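You operate a simulated robot arm through the tools that you are given. There is no shell and no other tool. Be economical: measure what you need, move in short steps, check, and stop when the job is done.

Carry out the task below with a simulated two-armed robot. There is one attempt and no reset: what you move stays moved.

## Task
Open the toaster side cupboard door, take the cake tin from the shelf of the toaster side cupboard and put it on the top in the corner, then shut the door. Then put the green jug in the sink. Then put one of the salt blocks from the table top on top of the blue filter. The order counts. Set down upright: green jug.

The check looks at the end state, three seconds after you hand in, the way a careful person would. Anything else that was tipped, shoved, dropped, spilled or broken makes it a failure.

## Robot
Two 7-joint arms with three-finger grippers on one trunk, on a base that drives. Base frame: it is fixed to the floor where the robot stands at the start and does not move with it; the origin is under the middle of the robot, x ahead of it, y to its left, z up. Lengths are in mm, angles in degrees, forces in N, time in s.
The left shoulder is at the start at [70, 146, 1271], the right one opposite. With the tool pointing down near the work surface each hand reaches from about 100 to 380 mm from the robot's upright axis, wherever it stands, measured 20 degrees to its own side. Places, roughly: blue filter [-1500, 2500, 750]; green jug (12x8x10 cm) [-1400, 3200, 800]; salt block [-1250, 2750, 750]; sink [-1500, -800, 800]; toaster side cupboard door [500, -200, 500]; top in the corner (24x33 cm) [640, -680, 920]. Payload 2.2 kg a hand.
The tool frame of a hand sits at the grasp point between the pads (the TCP): z along the fingers, y along the line on which they close. The tips reach 28 mm beyond it. Largest opening 102 mm; the body of the gripper starts 71 mm behind the TCP.
Orientation is told as [roll, pitch, yaw] about the base's x, y, z axes, in that order, counted from this pose: with the fingers straight down and closing along the base's y, the tool's x points along the base's -x, its y along +y and its z along -z.

## Interface
- The arms move only by the tool move_arm. It takes "left_series", "right_series" or both (then of equal length, played together; a hand with none holds still); each is a list of rows, each a list of 7 numbers: the shift along the tool's x, y, z in mm, then the turn, a rotation vector about the tool's x, y, z in degrees, then the finger opening in mm, from 0 to 102. In form: [[tx, ty, tz, rx, ry, rz, fingers], ...]. A call has 1 to 20 rows; each row shifts and turns the commanded pose from where the row before left it, along the tool's axes as they then stand. Each row takes 0.2 s and may step no farther than 50 mm and 8.6 degrees from the row before; otherwise, or with a gripper value out of range, the whole call is refused. Where a pose cannot be reached the arm comes as near as it can. A force on the tool above 40 N (or 10 N above the force at the start of the call, whichever is more), or a blocked arm, ends the call early, and 0.2 s more pass. Each finger halts on what it meets, pressing with about 21 N; the grip force reading is that of the motor and also rises with nothing between the fingers. The clock runs only during rows and for 0.2 s after the last one: add rows that do not move to give the fingers time. It gives the time, the measured TCP pose, the force on the tool (base axes), the opening and the grip force at its end, in the units of the frame above (readings bear some noise), with the torque about the TCP (base axes, N m) and any sound that the robot's microphone picked up, and new pictures: "views" is both (left out), scene, wrist or none (wrist: the cameras of the hands that moved).
- Cameras (640 x 400 px; columns grow to the right, rows downward): "scene" is now at [129.3, -21.8, 1475]; the picture's right is [-0.43, -0.90, 0.00], its down [-0.73, 0.34, -0.60] and it looks along [0.54, -0.25, -0.80] (base axes); focal length 256 px, centre (320, 200). "left" rides on the left gripper at [72, 38, -86] in its tool frame; the picture's right is [-0.46, 0.89, 0.00], its down [-0.60, -0.32, -0.73] and it looks along [-0.65, -0.34, 0.68] (tool axes); focal length 256 px, centre (320, 200). "right" rides on the right gripper at [69, 44, -86] in its tool frame; the picture's right is [-0.53, 0.85, 0.00], its down [-0.58, -0.36, -0.73] and it looks along [-0.62, -0.39, 0.68] (tool axes); focal length 256 px, centre (320, 200).
- move_column(by): slides the trunk up (or, below 0, down) by that many mm; the arms and the scene camera ride with it, the base frame stays. It gives what a move gives, with no picture.
- steer(legs): drives the robot by 1 to 6 legs, each [ahead, left, turn to the left] in mm, mm and degrees, along the robot's own axes; the way and the turn of a leg run together, so that a leg with both is an arc; at most 1500 mm and 180 degrees a leg. The arms and the cameras ride along, it lands a little off, and it stops where it bumps. It gives what a move gives, and a new picture of the scene camera.
- turn_head(pan, tilt): turns the head with the scene camera to pan (to the left, within 86 degrees either way) and tilt (down, from -29 to 69), counted from straight ahead of the robot. It gives what a move gives, and a new picture of the scene camera.
- locate(camera, pixels): for up to 12 pixels [column, row] of the newest picture of that camera ("zoom" is the newest enlarged one), the place [x, y, z] in the base frame of the surface seen there, good to about 2 mm, but the place of the scene camera against the robot may be out by one fixed shift of up to 25 mm in any direction. It takes no simulated time.
- inspect(camera, box): a new picture of the part [left, top, right, bottom] of that camera's present view, enlarged. It takes no simulated time.
- job_done(): hands the job in; it is judged then, once.

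Keep the steps short. Do not move on a guess: measure, check each grasp and each placing, and mend mistakes. In all there are 110 turns and 260 pictures (those below and enlarged ones count). Leave the grippers open and the arms clear of the work at the hand-in unless told otherwise, and finish with a single line.

The tools are called after ">>>" as name(argument=value, ...) on one line, values as JSON. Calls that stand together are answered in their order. move_arm: Moves the arms, as the interface text tells. Its arguments: {"type":"object","properties":{"left_series":{"type":"array"},"right_series":{"type":"array"},"views":{"type":"string","enum":["both","scene","wrist","none"]}},"required":[]} The other tools are called the same way: move_column (by) slides the trunk up or down; steer (legs) drives the base; turn_head (pan, tilt) turns the head that bears the scene camera; locate (camera, pixels) gives the place of the surface under pixels of a picture; inspect (camera, box) takes an enlarged picture of a part of a camera's view; job_done () hands the job in.

At the start:

```text
time: 0.0
left_ee_pos: [468.5, -91.7, 1199.6]
left_tcp_rot: [0.0, 0.0, 0.0]
left_wrist_force: [-0.5, -0.1, -0.1]
left_moment: [0.03, 0.03, -0.01]
left_grip_width: 102.0
left_gripper_force: 0.0
right_ee_pos: [327.2, -373.4, 1178.9]
right_tcp_rot: [0.0, 0.0, 0.0]
right_wrist_force: [0.6, -0.2, -0.5]
right_moment: [0.02, 0.01, 0.01]
right_grip_width: 102.0
right_gripper_force: 0.1
trunk travel left (down, up): [-808.0, 132.0]
robot x, y, heading: [-0.8, 2.9, 0.1]
head pan, tilt: [-25.2, 53.4]
```

scene: 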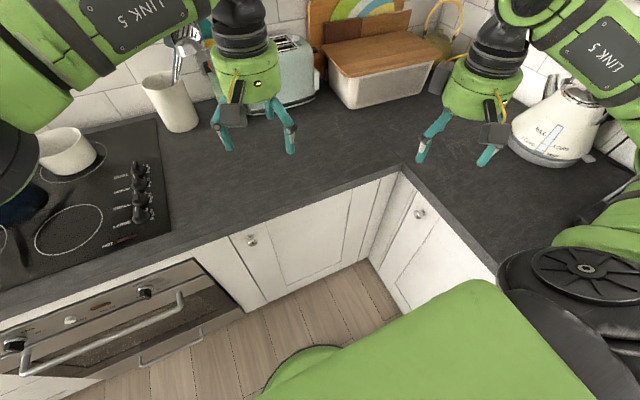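
right: 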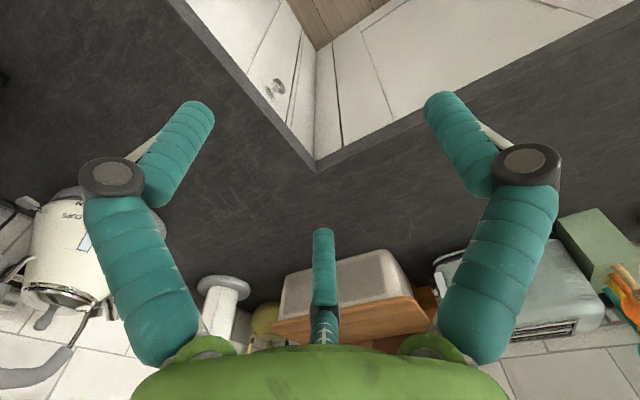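
left: 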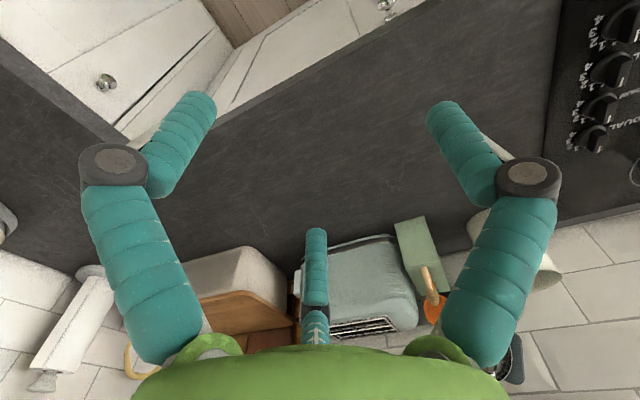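

I see a cupboard door with a knob at about (251,240) in the scene picture, and another at (418,214). I'll measure both, the counter edges and the free corner area first.

>>> locate(camera="scene", pixels=[[251, 240], [418, 214], [232, 238], [370, 262], [400, 172], [340, 130], [230, 235], [268, 302], [355, 185], [385, 75], [440, 230], [380, 180]])

>>> inspect(camera="scene", box=[160, 120, 480, 320])

```text
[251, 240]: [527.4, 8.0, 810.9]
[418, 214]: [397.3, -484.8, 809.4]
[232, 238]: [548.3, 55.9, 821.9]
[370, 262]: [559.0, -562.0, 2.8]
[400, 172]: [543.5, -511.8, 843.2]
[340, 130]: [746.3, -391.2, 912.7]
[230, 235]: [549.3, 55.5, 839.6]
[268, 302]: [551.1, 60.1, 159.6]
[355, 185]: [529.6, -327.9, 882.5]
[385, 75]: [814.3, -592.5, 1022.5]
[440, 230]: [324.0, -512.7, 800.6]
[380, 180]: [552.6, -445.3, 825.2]
```

```text
2.00 times, centred on (320, 220) of scene
```

zoom: 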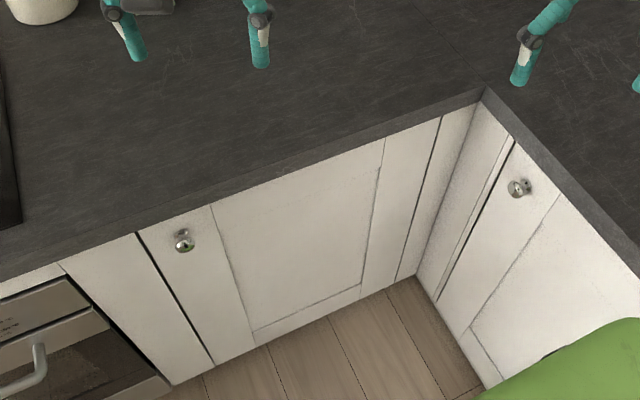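

Door runs from y≈55 (knob side) to y≈-445 (hinge side) with its face at x≈548. Now I'll check the scene camera's fixed shift by locating the same points with the hand cameras.

>>> locate(camera="left", pixels=[[106, 82], [385, 5], [280, 80], [130, 138], [360, 270], [430, 250]])

>>> locate(camera="right", pixels=[[278, 87], [317, 168], [340, 300], [222, 285], [500, 280]])

>>> locate(camera="scene", pixels=[[418, 212], [402, 168], [251, 239], [291, 150], [228, 147]])

```text
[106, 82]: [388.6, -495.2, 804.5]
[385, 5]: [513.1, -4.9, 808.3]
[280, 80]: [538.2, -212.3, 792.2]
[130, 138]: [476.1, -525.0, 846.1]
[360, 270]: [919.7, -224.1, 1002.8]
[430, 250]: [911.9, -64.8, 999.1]
```

```text
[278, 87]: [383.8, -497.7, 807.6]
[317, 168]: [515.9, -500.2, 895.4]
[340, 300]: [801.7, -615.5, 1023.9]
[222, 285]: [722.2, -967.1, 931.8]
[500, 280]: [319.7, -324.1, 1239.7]
```

```text
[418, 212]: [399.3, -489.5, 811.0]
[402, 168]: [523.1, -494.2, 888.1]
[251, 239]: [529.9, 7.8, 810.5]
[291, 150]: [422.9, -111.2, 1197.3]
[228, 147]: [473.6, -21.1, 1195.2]
```

Hand cameras vs. scene camera: the scene camera reads about +12 in x, +11 in y and +3 in z too high; the knob is really near [514,-4,808]. I'll back off 200 mm and turn the left hand so its fingers point ahead, closing vertically on the knob.

>>> steer(legs=[[-250, 100, 0]])

>>> move_arm(left_series=[[0, 0, 0, -4.948, -4.948, 4.948, 102], [0, 0, 0, -4.948, -4.948, 4.948, 102], [0, 0, 0, -4.948, -4.948, 4.948, 102], [0, 0, 0, -4.948, -4.948, 4.948, 102], [0, 0, 0, -4.948, -4.948, 4.948, 102], [0, 0, 0, -4.948, -4.948, 4.948, 102], [0, 0, 0, -4.948, -4.948, 4.948, 102], [0, 0, 0, -4.948, -4.948, 4.948, 102], [0, 0, 0, -4.948, -4.948, 4.948, 102], [0, 0, 0, -4.948, -4.948, 4.948, 102], [0, 0, 0, -4.948, -4.948, 4.948, 102], [0, 0, 0, -4.948, -4.948, 4.948, 102], [0, 0, 0, -4.948, -4.948, 4.948, 102], [0, 0, 0, -4.948, -4.948, 4.948, 102], [0, 0, 0, 0, 0, 0, 102]], views="both")

```text
time: 1.9
left_ee_pos: [219.9, 6.4, 1198.8]
left_tcp_rot: [0.0, 0.2, -0.1]
left_wrist_force: [0.1, 0.2, -0.5]
left_moment: [0.03, 0.0, 0.02]
left_grip_width: 102.0
left_gripper_force: 0.1
right_ee_pos: [79.8, -274.3, 1178.4]
right_tcp_rot: [0.1, 0.1, -0.1]
right_wrist_force: [-0.7, 0.3, 0.0]
right_moment: [0.03, 0.02, -0.02]
right_grip_width: 102.0
right_gripper_force: 0.0
trunk travel left (down, up): [-808.0, 132.0]
robot x, y, heading: [-243.2, 100.9, -0.1]
head pan, tilt: [-25.2, 53.4]
```

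scene: 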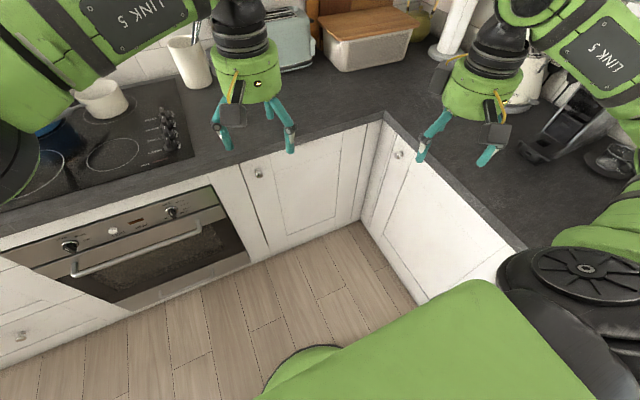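

```text
time: 5.1
left_ee_pos: [225.1, 16.0, 1208.2]
left_tcp_rot: [89.9, -1.5, -88.7]
left_wrist_force: [0.1, 0.1, 0.1]
left_moment: [0.0, 0.03, 0.0]
left_grip_width: 102.0
left_gripper_force: 0.0
right_ee_pos: [76.7, -273.7, 1179.4]
right_tcp_rot: [0.1, -0.1, -0.1]
right_wrist_force: [0.5, 0.3, 0.5]
right_moment: [-0.01, 0.01, -0.02]
right_grip_width: 102.2
right_gripper_force: 0.1
trunk travel left (down, up): [-808.0, 132.0]
robot x, y, heading: [-251.0, 99.6, -0.3]
head pan, tilt: [-25.2, 53.4]
```

scene: 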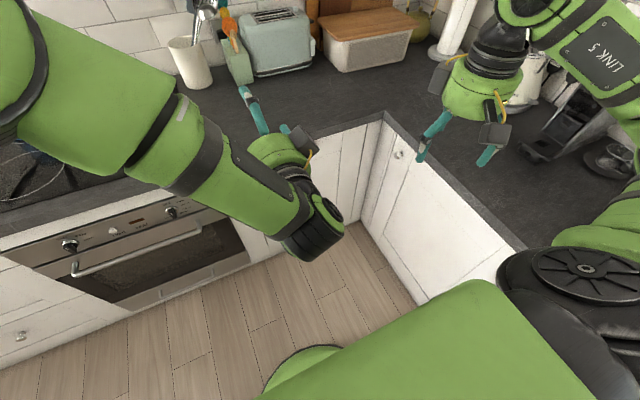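
left: 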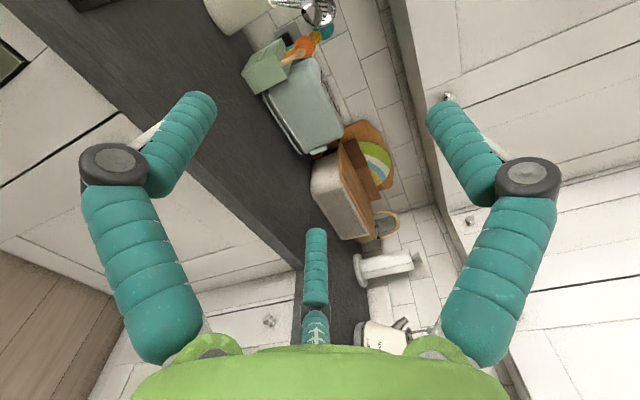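

The hand now points ahead. Lowering the trunk 400 mm to bring it to knob height; nothing is below either arm.

>>> move_column(by=-400)

>>> turn_head(pan=-5, tilt=30)

```text
time: 8.9
left_ee_pos: [226.1, 15.8, 804.2]
left_tcp_rot: [89.6, -1.4, -88.5]
left_wrist_force: [0.9, -0.5, -0.9]
left_moment: [0.0, -0.03, 0.01]
left_grip_width: 101.8
left_gripper_force: 0.1
right_ee_pos: [76.4, -275.0, 778.9]
right_tcp_rot: [-0.1, 0.0, 0.0]
right_wrist_force: [-0.4, 0.5, 0.1]
right_moment: [0.03, 0.0, 0.0]
right_grip_width: 102.0
right_gripper_force: 0.1
trunk travel left (down, up): [-408.0, 532.0]
robot x, y, heading: [-248.0, 97.7, -0.0]
head pan, tilt: [-25.2, 53.4]
```

```text
time: 9.8
left_ee_pos: [226.3, 17.2, 804.1]
left_tcp_rot: [89.7, -1.3, -88.6]
left_wrist_force: [-0.3, 0.0, 0.5]
left_moment: [0.0, 0.01, 0.01]
left_grip_width: 102.0
left_gripper_force: 0.1
right_ee_pos: [76.6, -274.2, 779.1]
right_tcp_rot: [-0.1, 0.0, -0.1]
right_wrist_force: [-0.5, -0.5, -0.1]
right_moment: [-0.01, 0.0, -0.01]
right_grip_width: 101.9
right_gripper_force: 0.1
trunk travel left (down, up): [-408.0, 532.0]
robot x, y, heading: [-244.6, 97.2, -0.2]
head pan, tilt: [-5.0, 30.0]
```

scene: 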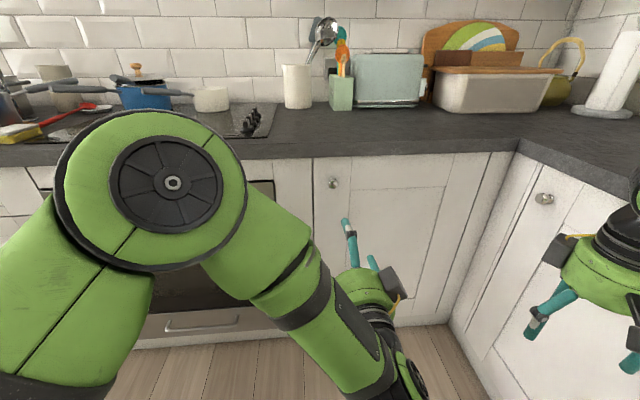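

Knob at (333,183) in the scene picture. Checking with the left hand camera for an exact place.

>>> inspect(camera="left", box=[0, 0, 640, 400])

>>> locate(camera="scene", pixels=[[333, 183], [333, 178], [333, 188], [328, 183], [338, 183], [345, 230], [316, 250], [444, 280]])

```text
1.00 times, centred on (320, 200) of left (not enlarged: the box is as wide or as high as the picture)
```

zoom: 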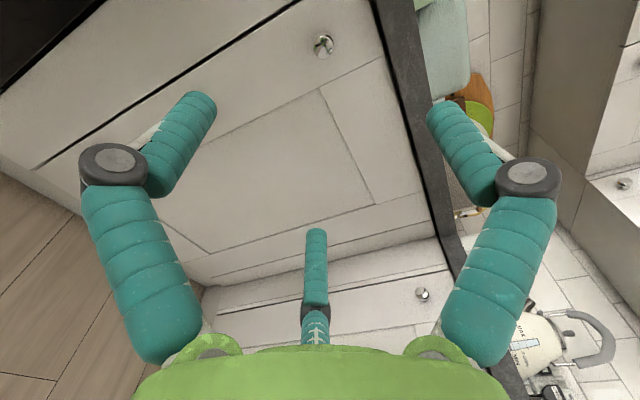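

```text
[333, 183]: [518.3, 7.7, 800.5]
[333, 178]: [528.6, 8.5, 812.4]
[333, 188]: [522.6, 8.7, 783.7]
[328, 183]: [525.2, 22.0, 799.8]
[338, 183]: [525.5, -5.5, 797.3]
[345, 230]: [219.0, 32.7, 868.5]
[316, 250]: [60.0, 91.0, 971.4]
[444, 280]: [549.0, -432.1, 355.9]
```

>>> locate(camera="left", pixels=[[324, 47], [318, 46], [330, 47], [324, 40], [324, 54], [290, 60], [350, 60]])

>>> inspect(camera="scene", box=[290, 150, 370, 200])

```text
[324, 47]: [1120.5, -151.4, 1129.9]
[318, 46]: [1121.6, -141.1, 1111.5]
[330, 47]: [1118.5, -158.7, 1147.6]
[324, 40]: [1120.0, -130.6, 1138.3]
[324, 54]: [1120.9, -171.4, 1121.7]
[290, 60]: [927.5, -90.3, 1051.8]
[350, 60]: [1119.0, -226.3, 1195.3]
```

```text
8.00 times, centred on (330, 175) of scene
```

zoom: 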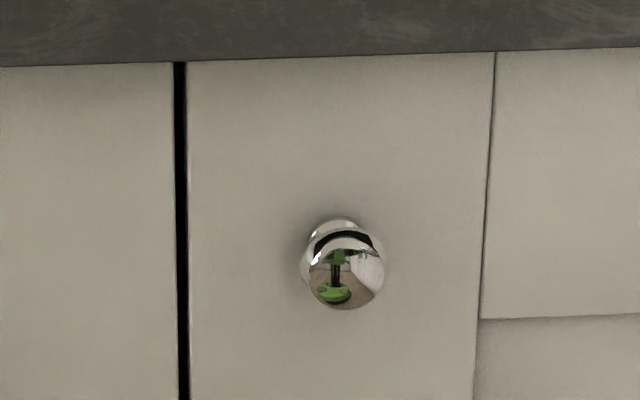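

The knob is a ball of ~26 mm; its centre should be near [518,-4,796]. Approaching with the left hand to 75 mm short, then re-measuring with the wrist camera.

>>> move_arm(left_series=[[-5, -2, 40, 0, 0, 0, 102], [-5, -2, 40, 0, 0, 0, 102], [-5, -2, 40, 0, 0, 0, 102], [-4, -2, 40, 0, 0, 0, 80], [0, 0, 40, 0, 0, 0, 70], [0, 0, 0, 0, 0, 0, 70]])

```text
time: 11.2
left_ee_pos: [417.3, -12.0, 792.8]
left_tcp_rot: [90.1, 0.1, -90.2]
left_wrist_force: [0.2, 0.1, 0.2]
left_moment: [-0.03, 0.02, -0.02]
left_grip_width: 70.0
left_gripper_force: 0.0
right_ee_pos: [76.1, -274.5, 779.7]
right_tcp_rot: [0.0, 0.0, -0.1]
right_wrist_force: [0.2, 0.2, 0.9]
right_moment: [0.01, -0.02, 0.03]
right_grip_width: 102.1
right_gripper_force: 0.1
trunk travel left (down, up): [-408.0, 532.0]
robot x, y, heading: [-251.9, 97.4, -0.1]
head pan, tilt: [-5.0, 30.0]
```

scene: 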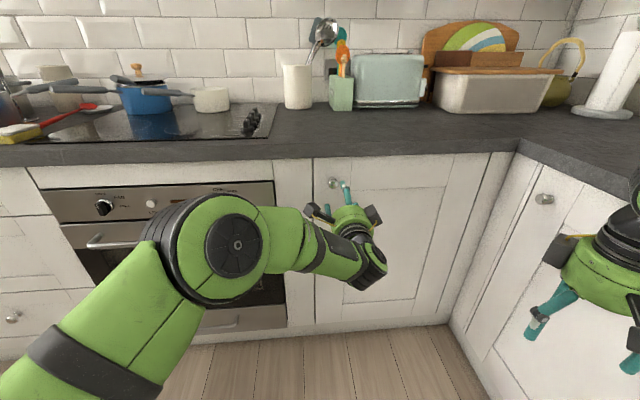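
left: 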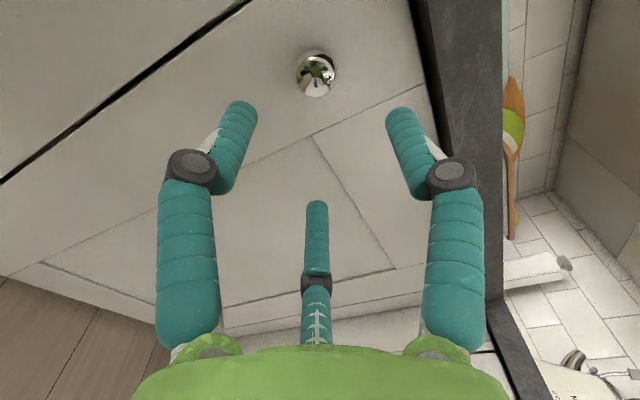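

>>> locate(camera="left", pixels=[[315, 74], [297, 74], [334, 74], [315, 54], [315, 95], [280, 60], [380, 60]])

```text
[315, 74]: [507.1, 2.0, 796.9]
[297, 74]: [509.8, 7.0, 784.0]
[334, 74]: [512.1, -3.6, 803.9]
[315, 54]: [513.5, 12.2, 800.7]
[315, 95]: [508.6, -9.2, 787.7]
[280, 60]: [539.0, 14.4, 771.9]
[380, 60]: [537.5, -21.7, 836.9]
```

Knob centre ≈ [519,-2,795], door face x≈538. Moving in so that the tips end 5 mm short of the face, then closing.

>>> move_arm(left_series=[[5, 1, 28, 0, 0, 0, 70], [5, 1, 28, 0, 0, 0, 60], [0, 0, 29, 0, 0, 0, 60], [0, 0, 0, 0, 0, 0, 60], [0, 0, 0, 0, 0, 0, 20], [0, 0, 0, 0, 0, 0, 10], [0, 0, 0, 0, 0, 0, 10]])

```text
time: 12.8
left_ee_pos: [503.3, -0.5, 793.6]
left_tcp_rot: [90.0, -0.1, -89.9]
left_wrist_force: [-4.8, 4.4, -2.4]
left_moment: [0.23, 0.11, 0.23]
left_grip_width: 30.8
left_gripper_force: 45.0
right_ee_pos: [77.0, -272.5, 778.6]
right_tcp_rot: [0.1, 0.0, -0.2]
right_wrist_force: [-0.2, -0.2, -0.1]
right_moment: [-0.01, -0.01, 0.0]
right_grip_width: 102.0
right_gripper_force: 0.1
trunk travel left (down, up): [-408.0, 532.0]
robot x, y, heading: [-248.5, 100.3, -0.0]
head pan, tilt: [-5.0, 30.0]
```

scene: 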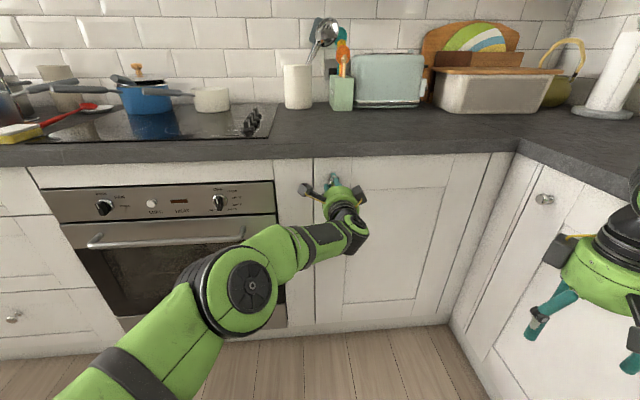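
left: 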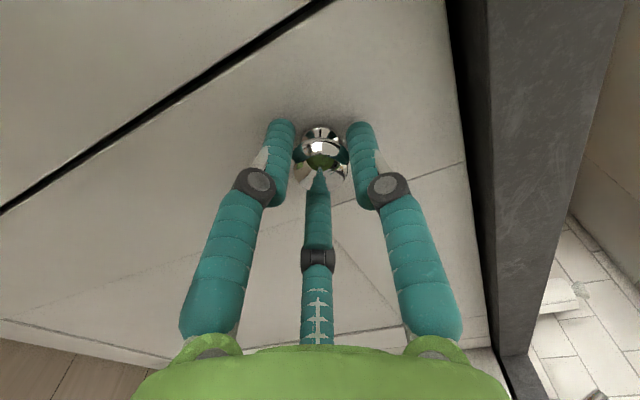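

Firm grip on the knob (30.8 mm). Now pulling the door open along its arc by 28° about the hinge at y≈-445.

>>> move_arm(left_series=[[-3.5, 0, -30.8, 0, 4, 0, 10], [-3.5, 0, -30.8, 0, 4, 0, 10], [-3.5, 0, -30.8, 0, 4, 0, 10], [-3.5, 0, -30.8, 0, 4, 0, 10], [-3.5, 0, -30.8, 0, 4, 0, 10], [-3.5, 0, -30.8, 0, 4, 0, 10], [-3.5, 0, -30.8, 0, 4, 0, 10], [0, 0, 0, 0, 0, 0, 10]])

```text
time: 14.1
left_ee_pos: [345.1, -42.7, 793.1]
left_tcp_rot: [89.2, 0.1, -73.4]
left_wrist_force: [3.0, -13.7, -4.2]
left_moment: [0.05, 0.09, -0.79]
left_grip_width: 31.3
left_gripper_force: 45.0
left hand out of reach, approached as far as the arm can: row 5, 6
right_ee_pos: [78.2, -277.6, 776.7]
right_tcp_rot: [0.1, 0.1, -0.4]
right_wrist_force: [-0.1, 0.3, 0.0]
right_moment: [0.02, 0.02, 0.0]
right_grip_width: 102.0
right_gripper_force: 0.1
trunk travel left (down, up): [-408.0, 532.0]
robot x, y, heading: [-251.4, 100.9, -0.3]
head pan, tilt: [-5.0, 30.0]
stopped in row 6 (left hand): the force on the tool passed its limit at 51 N (the readings are from after the stop); the commanded pose is now the measured one
```

scene: 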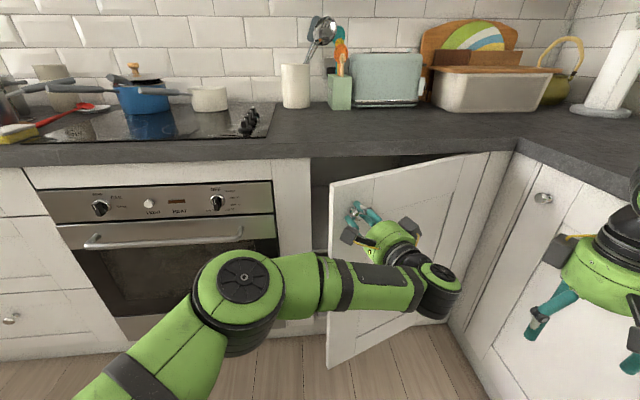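
left: 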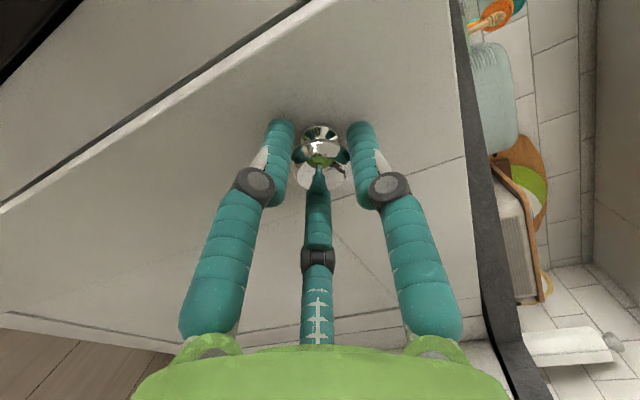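

Door is ~21° open and the arm hit its reach limit. I'll release, back off, swing the hand round to point inward-right from outside the door's free edge, and raise the right arm out of the door's sweep.

>>> move_arm(left_series=[[0, 0, 0, 0, 0, 0, 60], [0, 0, 0, 0, 0, 0, 60], [0, 0, -35, 0, 0, 0, 60], [0, 0, -35, 0, 0, 0, 60], [0, 0, 0, 0, -7.7, 0, 60], [0, 0, 0, 0, -7.7, 0, 60], [0, 0, 0, 0, -7.7, 0, 60], [0, 0, 0, 0, -7.7, 0, 20], [0, 0, 0, 0, -7.7, 0, 0], [0, 0, 0, 0, -7.7, 0, 0], [0, 0, 0, 0, -7.7, 0, 0], [0, 0, 0, 0, -7.7, 0, 0], [35, 0, -28, 0, 0, 0, 0], [35, 0, -28, 0, 0, 0, 0], [35, 0, -28, 0, 0, 0, 0], [35, 0, -28, 0, 0, 0, 0], [0, 0, 0, 0, 0, 0, 0]], right_series=[[0, 0, 0, 0, 0, 0, 102], [0, 0, 0, 0, 0, 0, 102], [0, 0, -40, 0, 0, 0, 102], [0, 0, -40, 0, 0, 0, 102], [0, 0, -40, 0, 0, 0, 102], [0, 0, -40, 0, 0, 0, 102], [0, 0, -40, 0, 0, 0, 102], [0, 0, -40, 0, 0, 0, 102], [0, 0, 0, 0, 0, 0, 102], [0, 0, 0, 0, 0, 0, 102], [0, 0, 0, 0, 0, 0, 102], [0, 0, 0, 0, 0, 0, 102], [0, 0, 0, 0, 0, 0, 102], [0, 0, 0, 0, 0, 0, 102], [0, 0, 0, 0, 0, 0, 102], [0, 0, 0, 0, 0, 0, 102], [0, 0, 0, 0, 0, 0, 102]], views="both")

```text
time: 17.2
left_ee_pos: [230.5, 62.6, 753.5]
left_tcp_rot: [81.5, -7.0, -110.5]
left_wrist_force: [-0.1, -0.4, 0.5]
left_moment: [0.02, -0.02, -0.01]
left_grip_width: 2.4
left_gripper_force: 21.1
left hand out of reach, approached as far as the arm can: row 3, 4, 10, 11, 12, 14, 15
right_ee_pos: [115.1, -259.1, 1001.0]
right_tcp_rot: [0.1, 0.0, -0.2]
right_wrist_force: [0.0, -0.1, -0.8]
right_moment: [-0.01, 0.0, -0.01]
right_grip_width: 101.8
right_gripper_force: 0.1
right hand out of reach, approached as far as the arm can: row 6, 7, 8
trunk travel left (down, up): [-408.0, 532.0]
robot x, y, heading: [-250.0, 101.5, -0.4]
head pan, tilt: [-5.0, 30.0]
stopped in row 15 (left hand): the arm was blocked; the commanded pose is now the measured one
```

scene: 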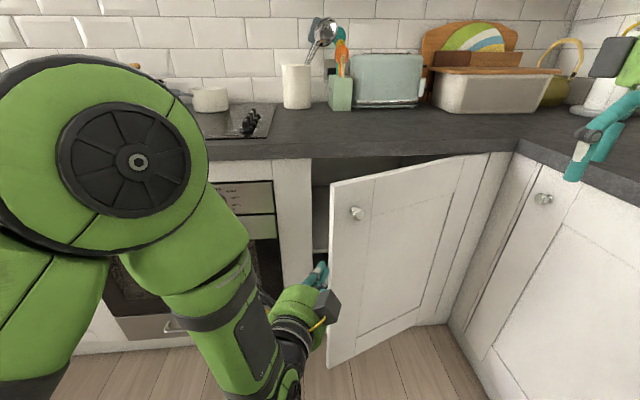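
right: 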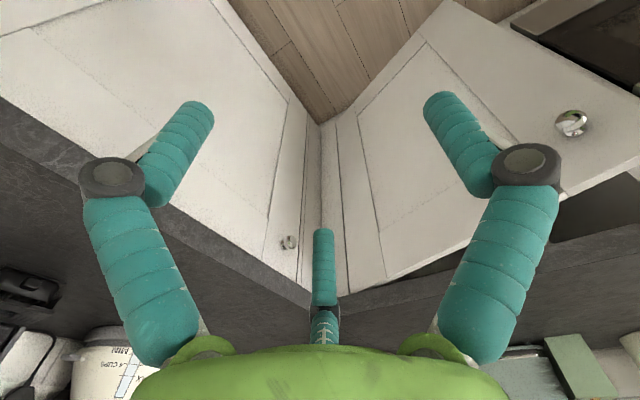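
left: 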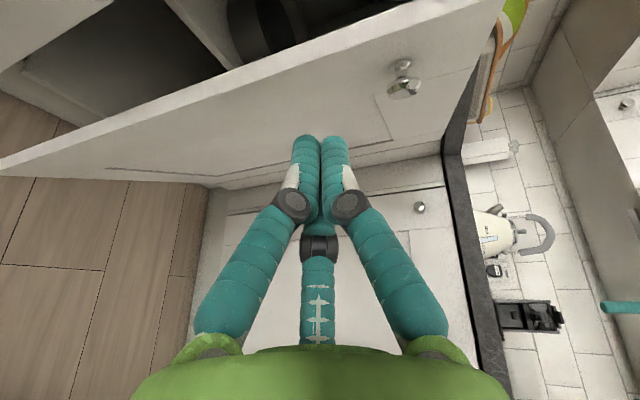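

The door stayed ajar. The hand is now left of the door's free edge, pointing ahead-right. I'll slide it in past the edge (≈[361,17]).

>>> move_arm(left_series=[[13, 9, 38, 0, 0, 0, 0], [13, 9, 38, 0, 0, 0, 0], [13, 9, 38, 0, 0, 0, 0], [0, 0, 0, 0, 0, 0, 0]])

```text
time: 18.2
left_ee_pos: [325.5, 12.1, 777.9]
left_tcp_rot: [81.3, -6.5, -110.1]
left_wrist_force: [0.0, 0.3, 0.1]
left_moment: [0.01, -0.03, 0.0]
left_grip_width: 2.1
left_gripper_force: 20.9
left hand out of reach, approached as far as the arm can: row 1, 2, 3
right_ee_pos: [114.2, -258.9, 1001.3]
right_tcp_rot: [0.0, 0.0, -0.2]
right_wrist_force: [0.1, 0.6, 0.4]
right_moment: [0.02, 0.02, -0.01]
right_grip_width: 102.1
right_gripper_force: 0.0
trunk travel left (down, up): [-408.0, 532.0]
robot x, y, heading: [-248.3, 102.2, -0.0]
head pan, tilt: [-5.0, 30.0]
```

scene: 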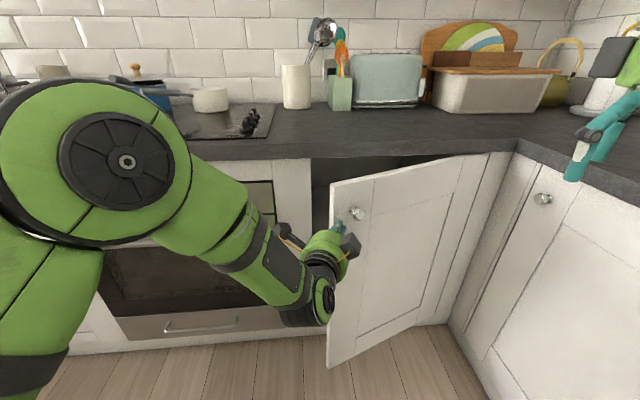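
left: 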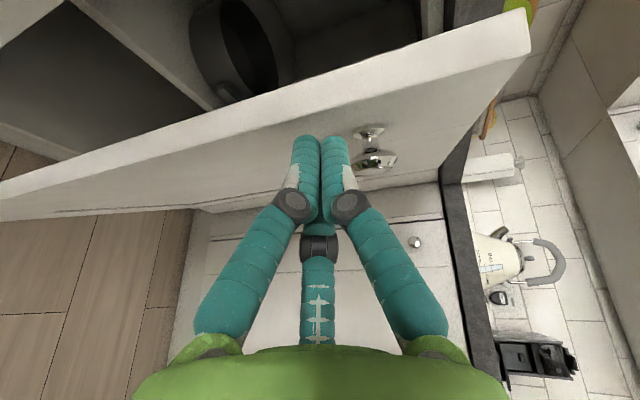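

The hand is still in front of the door face. Measuring the door's free edge in the left picture and shifting the base left so the arm has room.

>>> locate(camera="left", pixels=[[370, 78], [440, 50], [515, 15], [300, 105], [235, 60], [222, 85]])

>>> steer(legs=[[-80, 100, 0]])

```text
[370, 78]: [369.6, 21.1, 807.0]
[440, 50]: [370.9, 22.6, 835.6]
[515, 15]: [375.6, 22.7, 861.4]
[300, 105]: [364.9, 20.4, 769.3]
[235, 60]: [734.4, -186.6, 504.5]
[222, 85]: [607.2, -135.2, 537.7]
```

```text
time: 19.5
left_ee_pos: [246.8, 111.1, 776.8]
left_tcp_rot: [81.3, -6.5, -110.1]
left_wrist_force: [-0.5, 0.1, -0.1]
left_moment: [0.01, -0.01, 0.0]
left_grip_width: 2.1
left_gripper_force: 21.0
right_ee_pos: [35.0, -158.4, 1002.2]
right_tcp_rot: [0.1, -0.1, -0.2]
right_wrist_force: [-0.7, 0.7, -0.3]
right_moment: [-0.03, 0.01, -0.02]
right_grip_width: 102.0
right_gripper_force: 0.0
trunk travel left (down, up): [-408.0, 532.0]
robot x, y, heading: [-327.1, 199.2, -0.1]
head pan, tilt: [-5.0, 30.0]
```

scene: 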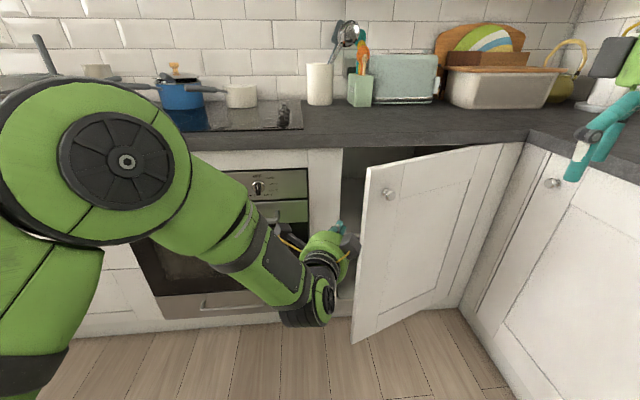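

Edge is at [370,21]. Moving forward past it, then turning the fingers right behind the door.

>>> move_arm(left_series=[[1, 0, 33, 0, 0, 0, 0], [1, 0, 33, 0, 0, 0, 0], [1, 0, 33, 0, 0, 0, 0], [1, 0, 33, 0, 0, 0, 0], [0, 0, 0, 0, -8, 0, 0], [0, 0, 0, 0, -8, 0, 0], [0, 0, 0, 0, -8, 0, 0], [0, 0, 0, 0, 0, 0, 0]])

```text
time: 21.3
left_ee_pos: [367.2, 63.1, 758.8]
left_tcp_rot: [81.0, -6.5, -109.7]
left_wrist_force: [-0.4, 0.2, 0.3]
left_moment: [0.01, -0.02, -0.03]
left_grip_width: 2.3
left_gripper_force: 20.9
left hand out of reach, approached as far as the arm can: row 2, 5, 6, 7
right_ee_pos: [36.7, -159.9, 1001.1]
right_tcp_rot: [0.0, 0.0, -0.2]
right_wrist_force: [0.5, -0.4, 0.4]
right_moment: [0.02, -0.01, 0.03]
right_grip_width: 102.0
right_gripper_force: 0.3
trunk travel left (down, up): [-408.0, 532.0]
robot x, y, heading: [-324.6, 197.1, -0.3]
head pan, tilt: [-5.0, 30.0]
```

scene: 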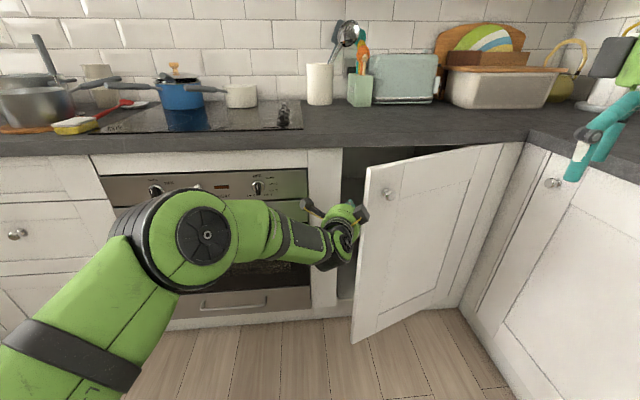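
left: 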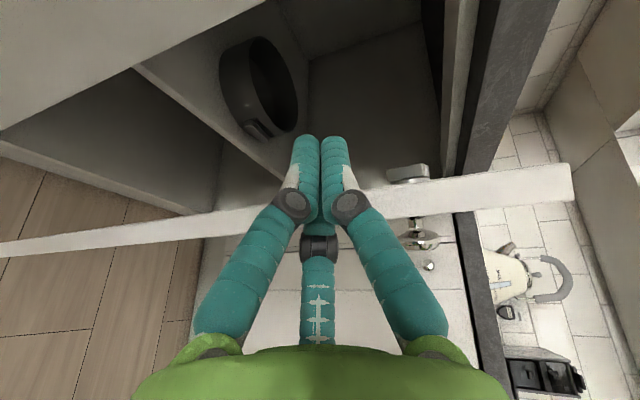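

Fingers are past the edge; the wrist won't yaw further right, which is fine. I can already see the dark round tin inside at (260,85). Undoing the unreached turn and sweeping the door open with the finger side.

>>> move_arm(left_series=[[0, 0, 0, 0, 8, 0, 0], [0, 0, 0, 0, 8, 0, 0], [0, 0, 0, 0, 8, 0, 0], [0, 0, 26, 0, 0, 0, 0], [-38, 0, 14, 0, 0, 0, 0], [-32, 0, -31, 0, 0, 0, 0], [-32, 0, -31, 0, 0, 0, 0], [-39, 0, -26, 0, 0, 0, 0], [-39, 0, -26, 0, 0, 0, 0], [-42, 0, -21, 0, 0, 0, 0], [0, 0, 0, 0, 0, 0, 0]])

```text
time: 23.7
left_ee_pos: [283.5, 10.4, 765.5]
left_tcp_rot: [79.1, -2.3, -86.2]
left_wrist_force: [-0.1, -0.1, -0.2]
left_moment: [-0.02, 0.04, 0.03]
left_grip_width: 2.2
left_gripper_force: 20.3
left hand out of reach, approached as far as the arm can: row 5, 6, 7, 8, 9, 10
right_ee_pos: [36.7, -159.4, 1001.7]
right_tcp_rot: [0.0, 0.1, -0.1]
right_wrist_force: [0.4, 0.4, -0.9]
right_moment: [-0.03, 0.0, -0.02]
right_grip_width: 101.9
right_gripper_force: 0.1
trunk travel left (down, up): [-408.0, 532.0]
robot x, y, heading: [-327.1, 197.4, -0.1]
head pan, tilt: [-5.0, 30.0]
```

scene: 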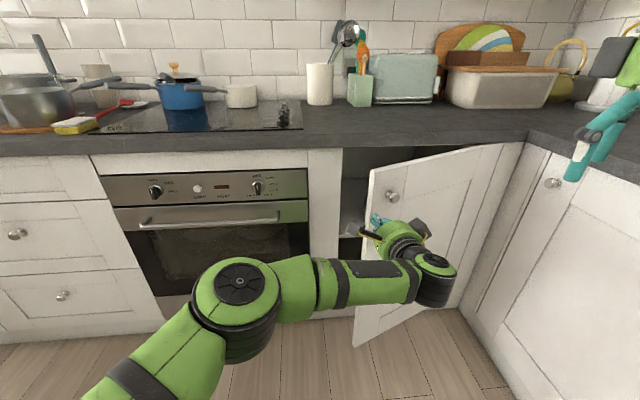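
left: 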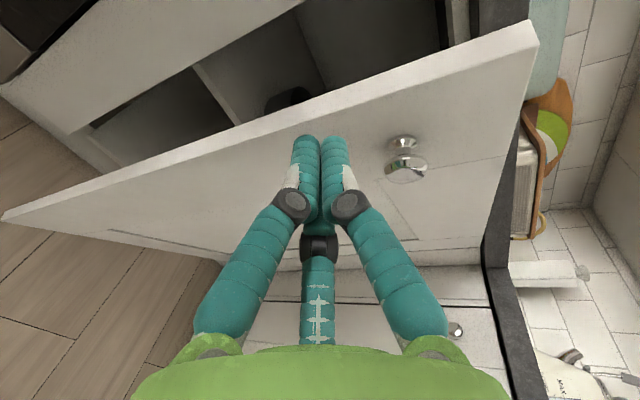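

The hand slid out in front (arm limits again). Plan: hold the hand fixed behind the edge and let the base do the pulling. First clear to the left and undo the arm's offset.

>>> steer(legs=[[0, 90, 0]])

>>> move_arm(left_series=[[45, 0, 24, 0, 0, 0, 0], [45, 0, 24, 0, 0, 0, 0], [44, 0, 24, 0, 0, 0, 0], [44, 0, 24, 0, 0, 0, 0], [44, 0, 25, 0, 0, 0, 0], [0, 0, 0, 0, 0, 0, 0]], views="scene")

```text
time: 24.8
left_ee_pos: [285.2, 100.8, 765.5]
left_tcp_rot: [79.2, -2.4, -86.2]
left_wrist_force: [0.2, 0.4, -0.3]
left_moment: [0.02, -0.01, -0.02]
left_grip_width: 2.1
left_gripper_force: 20.5
right_ee_pos: [37.4, -69.7, 1002.5]
right_tcp_rot: [0.1, 0.0, -0.1]
right_wrist_force: [-0.3, -0.3, 0.3]
right_moment: [-0.04, 0.03, -0.03]
right_grip_width: 102.1
right_gripper_force: 0.0
trunk travel left (down, up): [-408.0, 532.0]
robot x, y, heading: [-324.4, 286.8, -0.2]
head pan, tilt: [-5.0, 30.0]
```

scene: 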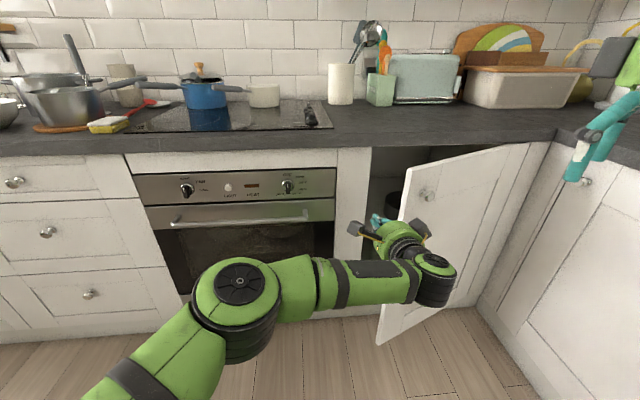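

```text
refused: row 1 steps farther than a row can; nothing moved
```

>>> move_arm(left_series=[[37, 0, 20, 0, 0, 0, 0], [37, 0, 20, 0, 0, 0, 0], [37, 0, 20, 0, 0, 0, 0], [37, 0, 20, 0, 0, 0, 0], [37, 0, 20, 0, 0, 0, 0], [37, 0, 20, 0, 0, 0, 0], [0, 0, 0, 0, 0, 0, 0]], views="scene")

```text
time: 26.4
left_ee_pos: [386.7, 328.0, 734.5]
left_tcp_rot: [79.1, -2.4, -86.3]
left_wrist_force: [0.2, 0.1, 0.6]
left_moment: [0.02, -0.02, -0.01]
left_grip_width: 2.2
left_gripper_force: 21.1
right_ee_pos: [36.7, -70.7, 1001.4]
right_tcp_rot: [0.1, 0.0, -0.2]
right_wrist_force: [0.8, -0.3, 1.3]
right_moment: [-0.02, 0.02, -0.01]
right_grip_width: 101.9
right_gripper_force: 0.0
trunk travel left (down, up): [-408.0, 532.0]
robot x, y, heading: [-327.7, 288.5, -0.1]
head pan, tilt: [-5.0, 30.0]
```

scene: 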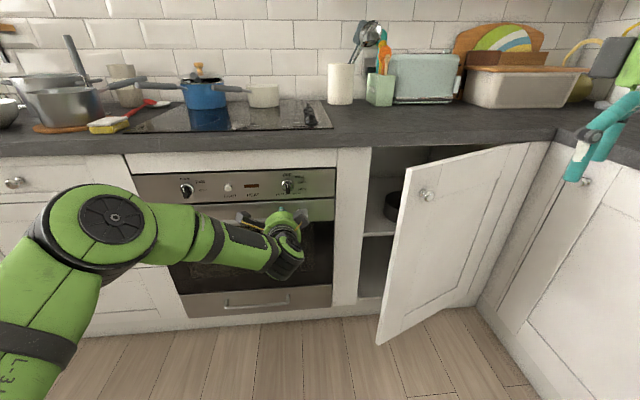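

Each call starts from the measured pose — good. Here with space, I'll try turning the fingers right by ~48°.

>>> move_arm(left_series=[[0, 0, 0, 0, -8, 0, 0], [0, 0, 0, 0, -8, 0, 0], [0, 0, 0, 0, -8, 0, 0], [0, 0, 0, 0, -8, 0, 0], [0, 0, 0, 0, -8, 0, 0], [0, 0, 0, 0, -8, 0, 0], [0, 0, 0, 0, 0, 0, 0]], views="scene")

```text
time: 28.0
left_ee_pos: [387.4, 326.1, 735.6]
left_tcp_rot: [79.2, -3.7, -93.7]
left_wrist_force: [0.3, 0.2, 0.5]
left_moment: [0.0, 0.01, 0.0]
left_grip_width: 2.2
left_gripper_force: 21.4
left hand out of reach, approached as far as the arm can: row 2, 3, 4, 5, 6
right_ee_pos: [36.5, -70.1, 1001.0]
right_tcp_rot: [0.1, 0.0, -0.2]
right_wrist_force: [0.4, -0.5, 0.5]
right_moment: [-0.01, 0.02, -0.01]
right_grip_width: 102.1
right_gripper_force: 0.1
trunk travel left (down, up): [-408.0, 532.0]
robot x, y, heading: [-328.8, 288.5, -0.1]
head pan, tilt: [-5.0, 30.0]
```

scene: 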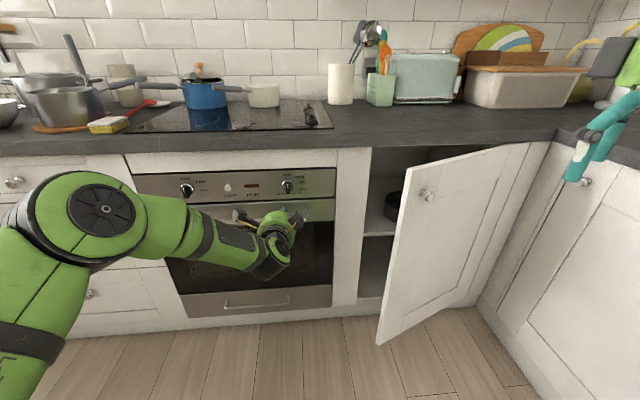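

The wrist limit is in the way, so I'll turn the base right 40° and bring the hand in behind the edge by driving.

>>> steer(legs=[[0, 0, -40], [-100, 0, 0], [0, 265, 0], [140, 0, 0]])

>>> turn_head(pan=20, tilt=35)

```text
time: 29.6
left_ee_pos: [347.9, 42.4, 734.1]
left_tcp_rot: [79.2, -3.9, -115.5]
left_wrist_force: [-1.9, 2.8, 0.6]
left_moment: [0.01, -0.01, 0.01]
left_grip_width: 2.0
left_gripper_force: 20.7
right_ee_pos: [-142.2, -189.0, 1000.6]
right_tcp_rot: [0.1, 0.1, -24.7]
right_wrist_force: [0.4, -0.5, 0.4]
right_moment: [0.02, 0.01, 0.01]
right_grip_width: 102.3
right_gripper_force: 0.1
trunk travel left (down, up): [-408.0, 532.0]
robot x, y, heading: [-326.1, 283.6, -24.4]
head pan, tilt: [-5.0, 30.0]
stopped in leg 1: the force on the tool passed its limit at 88 N (the readings are from after the stop); the commanded pose is now the measured one
```

scene: 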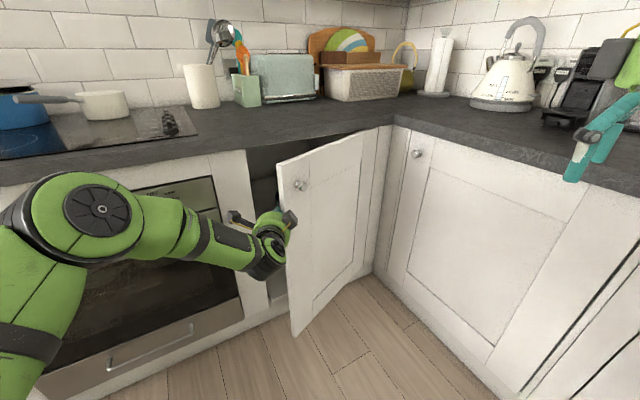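

```text
time: 30.5
left_ee_pos: [348.1, 43.7, 734.0]
left_tcp_rot: [79.2, -4.0, -115.6]
left_wrist_force: [-1.1, 4.2, 0.7]
left_moment: [0.0, 0.03, 0.1]
left_grip_width: 2.3
left_gripper_force: 21.0
right_ee_pos: [-141.5, -188.7, 1001.2]
right_tcp_rot: [0.0, 0.1, -24.7]
right_wrist_force: [0.2, 0.2, 0.9]
right_moment: [0.03, -0.01, 0.01]
right_grip_width: 102.0
right_gripper_force: 0.0
trunk travel left (down, up): [-408.0, 532.0]
robot x, y, heading: [-327.9, 285.9, -24.5]
head pan, tilt: [20.0, 35.0]
```

scene: 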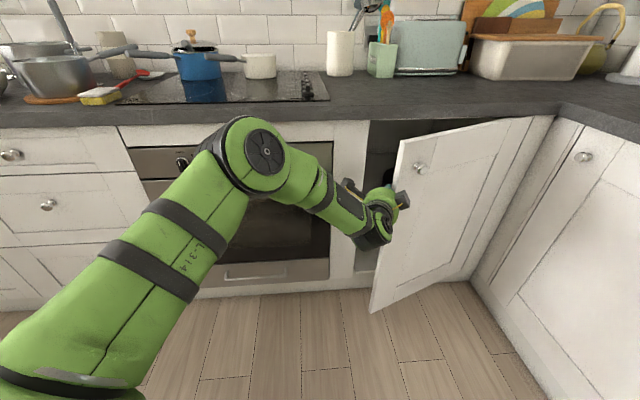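

The fingertip bumped the door edge; the door is unmoved. I'll drive left clear, ahead past the edge, then pull along the door's arc with base moves.

>>> steer(legs=[[0, 50, 0], [95, 0, 0], [0, -50, 0], [-100, -141, 0], [-46, -166, 0]])

```text
time: 32.7
left_ee_pos: [444.6, 27.6, 733.6]
left_tcp_rot: [79.4, -4.2, -114.4]
left_wrist_force: [-2.8, 3.0, -0.5]
left_moment: [0.0, -0.16, -0.23]
left_grip_width: 2.0
left_gripper_force: 21.1
right_ee_pos: [-47.4, -211.4, 1000.4]
right_tcp_rot: [0.0, 0.2, -24.5]
right_wrist_force: [0.4, 0.1, 0.6]
right_moment: [-0.02, 0.01, -0.04]
right_grip_width: 102.0
right_gripper_force: 0.1
trunk travel left (down, up): [-408.0, 532.0]
robot x, y, heading: [-232.5, 262.0, -24.4]
head pan, tilt: [20.0, 35.0]
stopped in leg 3: the force on the tool passed its limit at 71 N (the readings are from after the stop); the commanded pose is now the measured one
```

scene: 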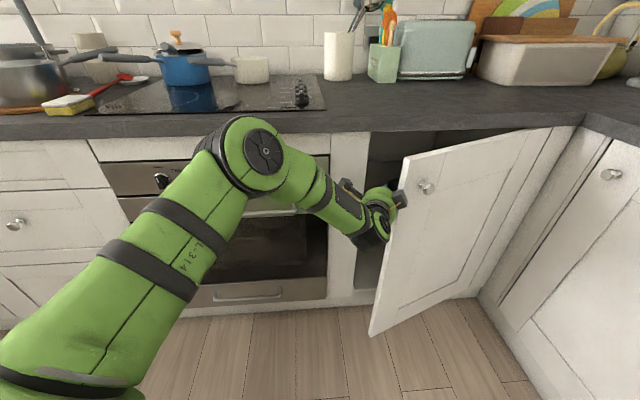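

Finger is behind the door and in contact. Now short base legs along the opening tangent.

>>> steer(legs=[[-30, -34, 0], [-35, -38, 0], [-32, -45, 0], [-30, -48, 0]])

```text
time: 35.2
left_ee_pos: [261.6, -70.9, 734.7]
left_tcp_rot: [79.5, -4.2, -114.5]
left_wrist_force: [-0.8, 0.1, -0.4]
left_moment: [0.05, 0.03, 0.02]
left_grip_width: 2.2
left_gripper_force: 20.9
right_ee_pos: [-231.9, -309.0, 1000.2]
right_tcp_rot: [0.1, 0.2, -24.5]
right_wrist_force: [0.2, 0.3, 0.1]
right_moment: [-0.01, -0.02, 0.02]
right_grip_width: 102.0
right_gripper_force: 0.1
trunk travel left (down, up): [-408.0, 532.0]
robot x, y, heading: [-418.8, 171.7, -24.2]
head pan, tilt: [20.0, 35.0]
```

scene: 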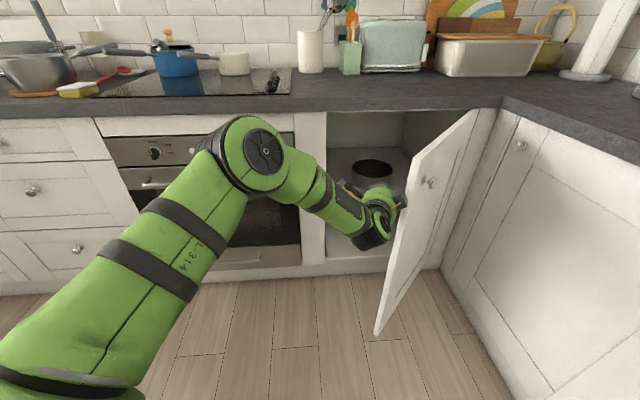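

Works: door ≈45° and the tin is visible. Continuing to push it to ~80°.

>>> steer(legs=[[-12, -50, 0], [-8, -50, 0], [-4, -50, 0], [0, -55, 0], [0, -55, 0]])

```text
time: 38.3
left_ee_pos: [133.0, -299.1, 733.1]
left_tcp_rot: [79.3, -4.1, -114.5]
left_wrist_force: [-0.2, 0.1, -0.3]
left_moment: [-0.01, 0.02, 0.04]
left_grip_width: 1.9
left_gripper_force: 20.7
right_ee_pos: [-361.9, -536.4, 999.9]
right_tcp_rot: [0.2, 0.1, -24.5]
right_wrist_force: [0.0, -0.5, -0.5]
right_moment: [-0.01, 0.0, 0.0]
right_grip_width: 102.0
right_gripper_force: 0.0
trunk travel left (down, up): [-408.0, 532.0]
robot x, y, heading: [-545.1, -61.2, -24.5]
head pan, tilt: [20.0, 35.0]
heard: snap
```

scene: 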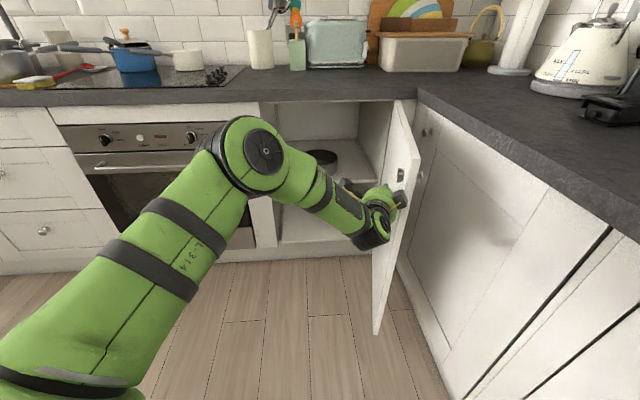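

I heard a snap; checking the door and knob closely.

>>> inspect(camera="scene", box=[250, 80, 450, 205])

>>> inspect(camera="right", box=[0, 0, 640, 400])

>>> inspect(camera="left", box=[0, 0, 640, 400])

```text
3.20 times, centred on (350, 142) of scene
```

zoom: 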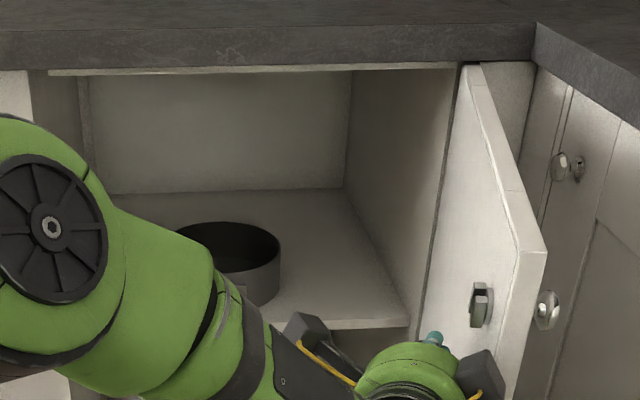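

```text
1.00 times, centred on (320, 200) of right (not enlarged: the box is as wide or as high as the picture)
```

zoom: 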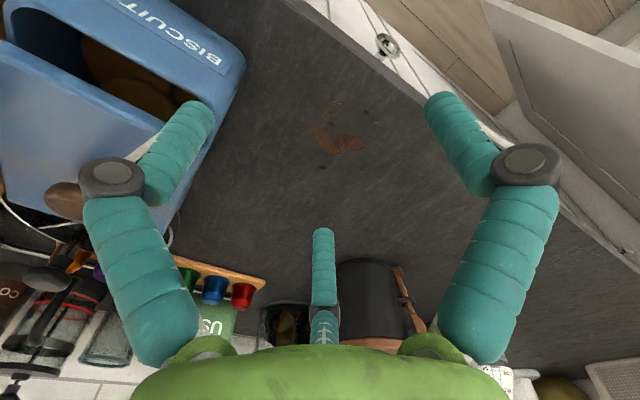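

```text
1.00 times, centred on (320, 200) of left (not enlarged: the box is as wide or as high as the picture)
```

zoom: 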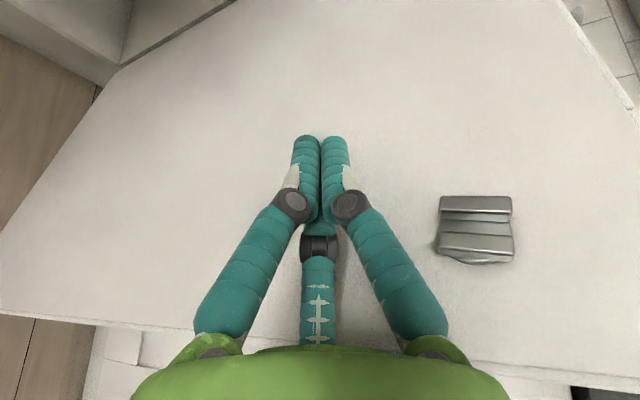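

The door and knob are intact (a latch on the inside; the snap was likely the catch/hinge). The right hand hovers near a blue biscuit tin on the right counter; checking clearance.

>>> locate(camera="zoom", pixels=[[290, 110], [400, 360]])

>>> turn_head(pan=-50, tilt=30)

```text
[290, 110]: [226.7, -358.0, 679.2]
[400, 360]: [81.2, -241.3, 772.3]
```

```text
time: 39.7
left_ee_pos: [132.2, -299.6, 732.9]
left_tcp_rot: [79.4, -4.2, -114.5]
left_wrist_force: [-0.2, 0.2, 0.5]
left_moment: [0.01, -0.02, -0.01]
left_grip_width: 2.4
left_gripper_force: 20.7
right_ee_pos: [-361.2, -536.7, 1000.6]
right_tcp_rot: [0.0, 0.2, -24.5]
right_wrist_force: [0.3, -0.4, 0.3]
right_moment: [-0.02, 0.02, 0.0]
right_grip_width: 102.2
right_gripper_force: 0.0
trunk travel left (down, up): [-408.0, 532.0]
robot x, y, heading: [-546.6, -63.2, -24.5]
head pan, tilt: [-50.0, 30.0]
```

scene: 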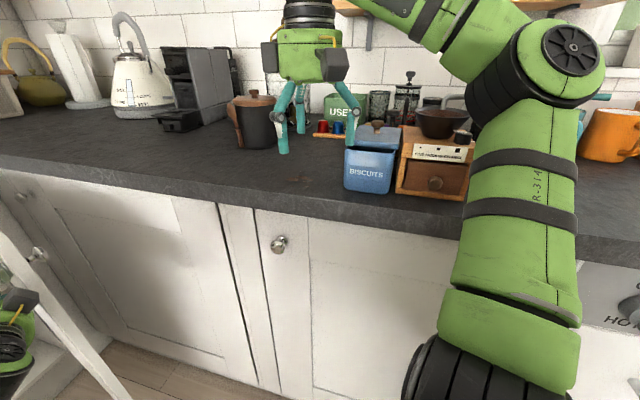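

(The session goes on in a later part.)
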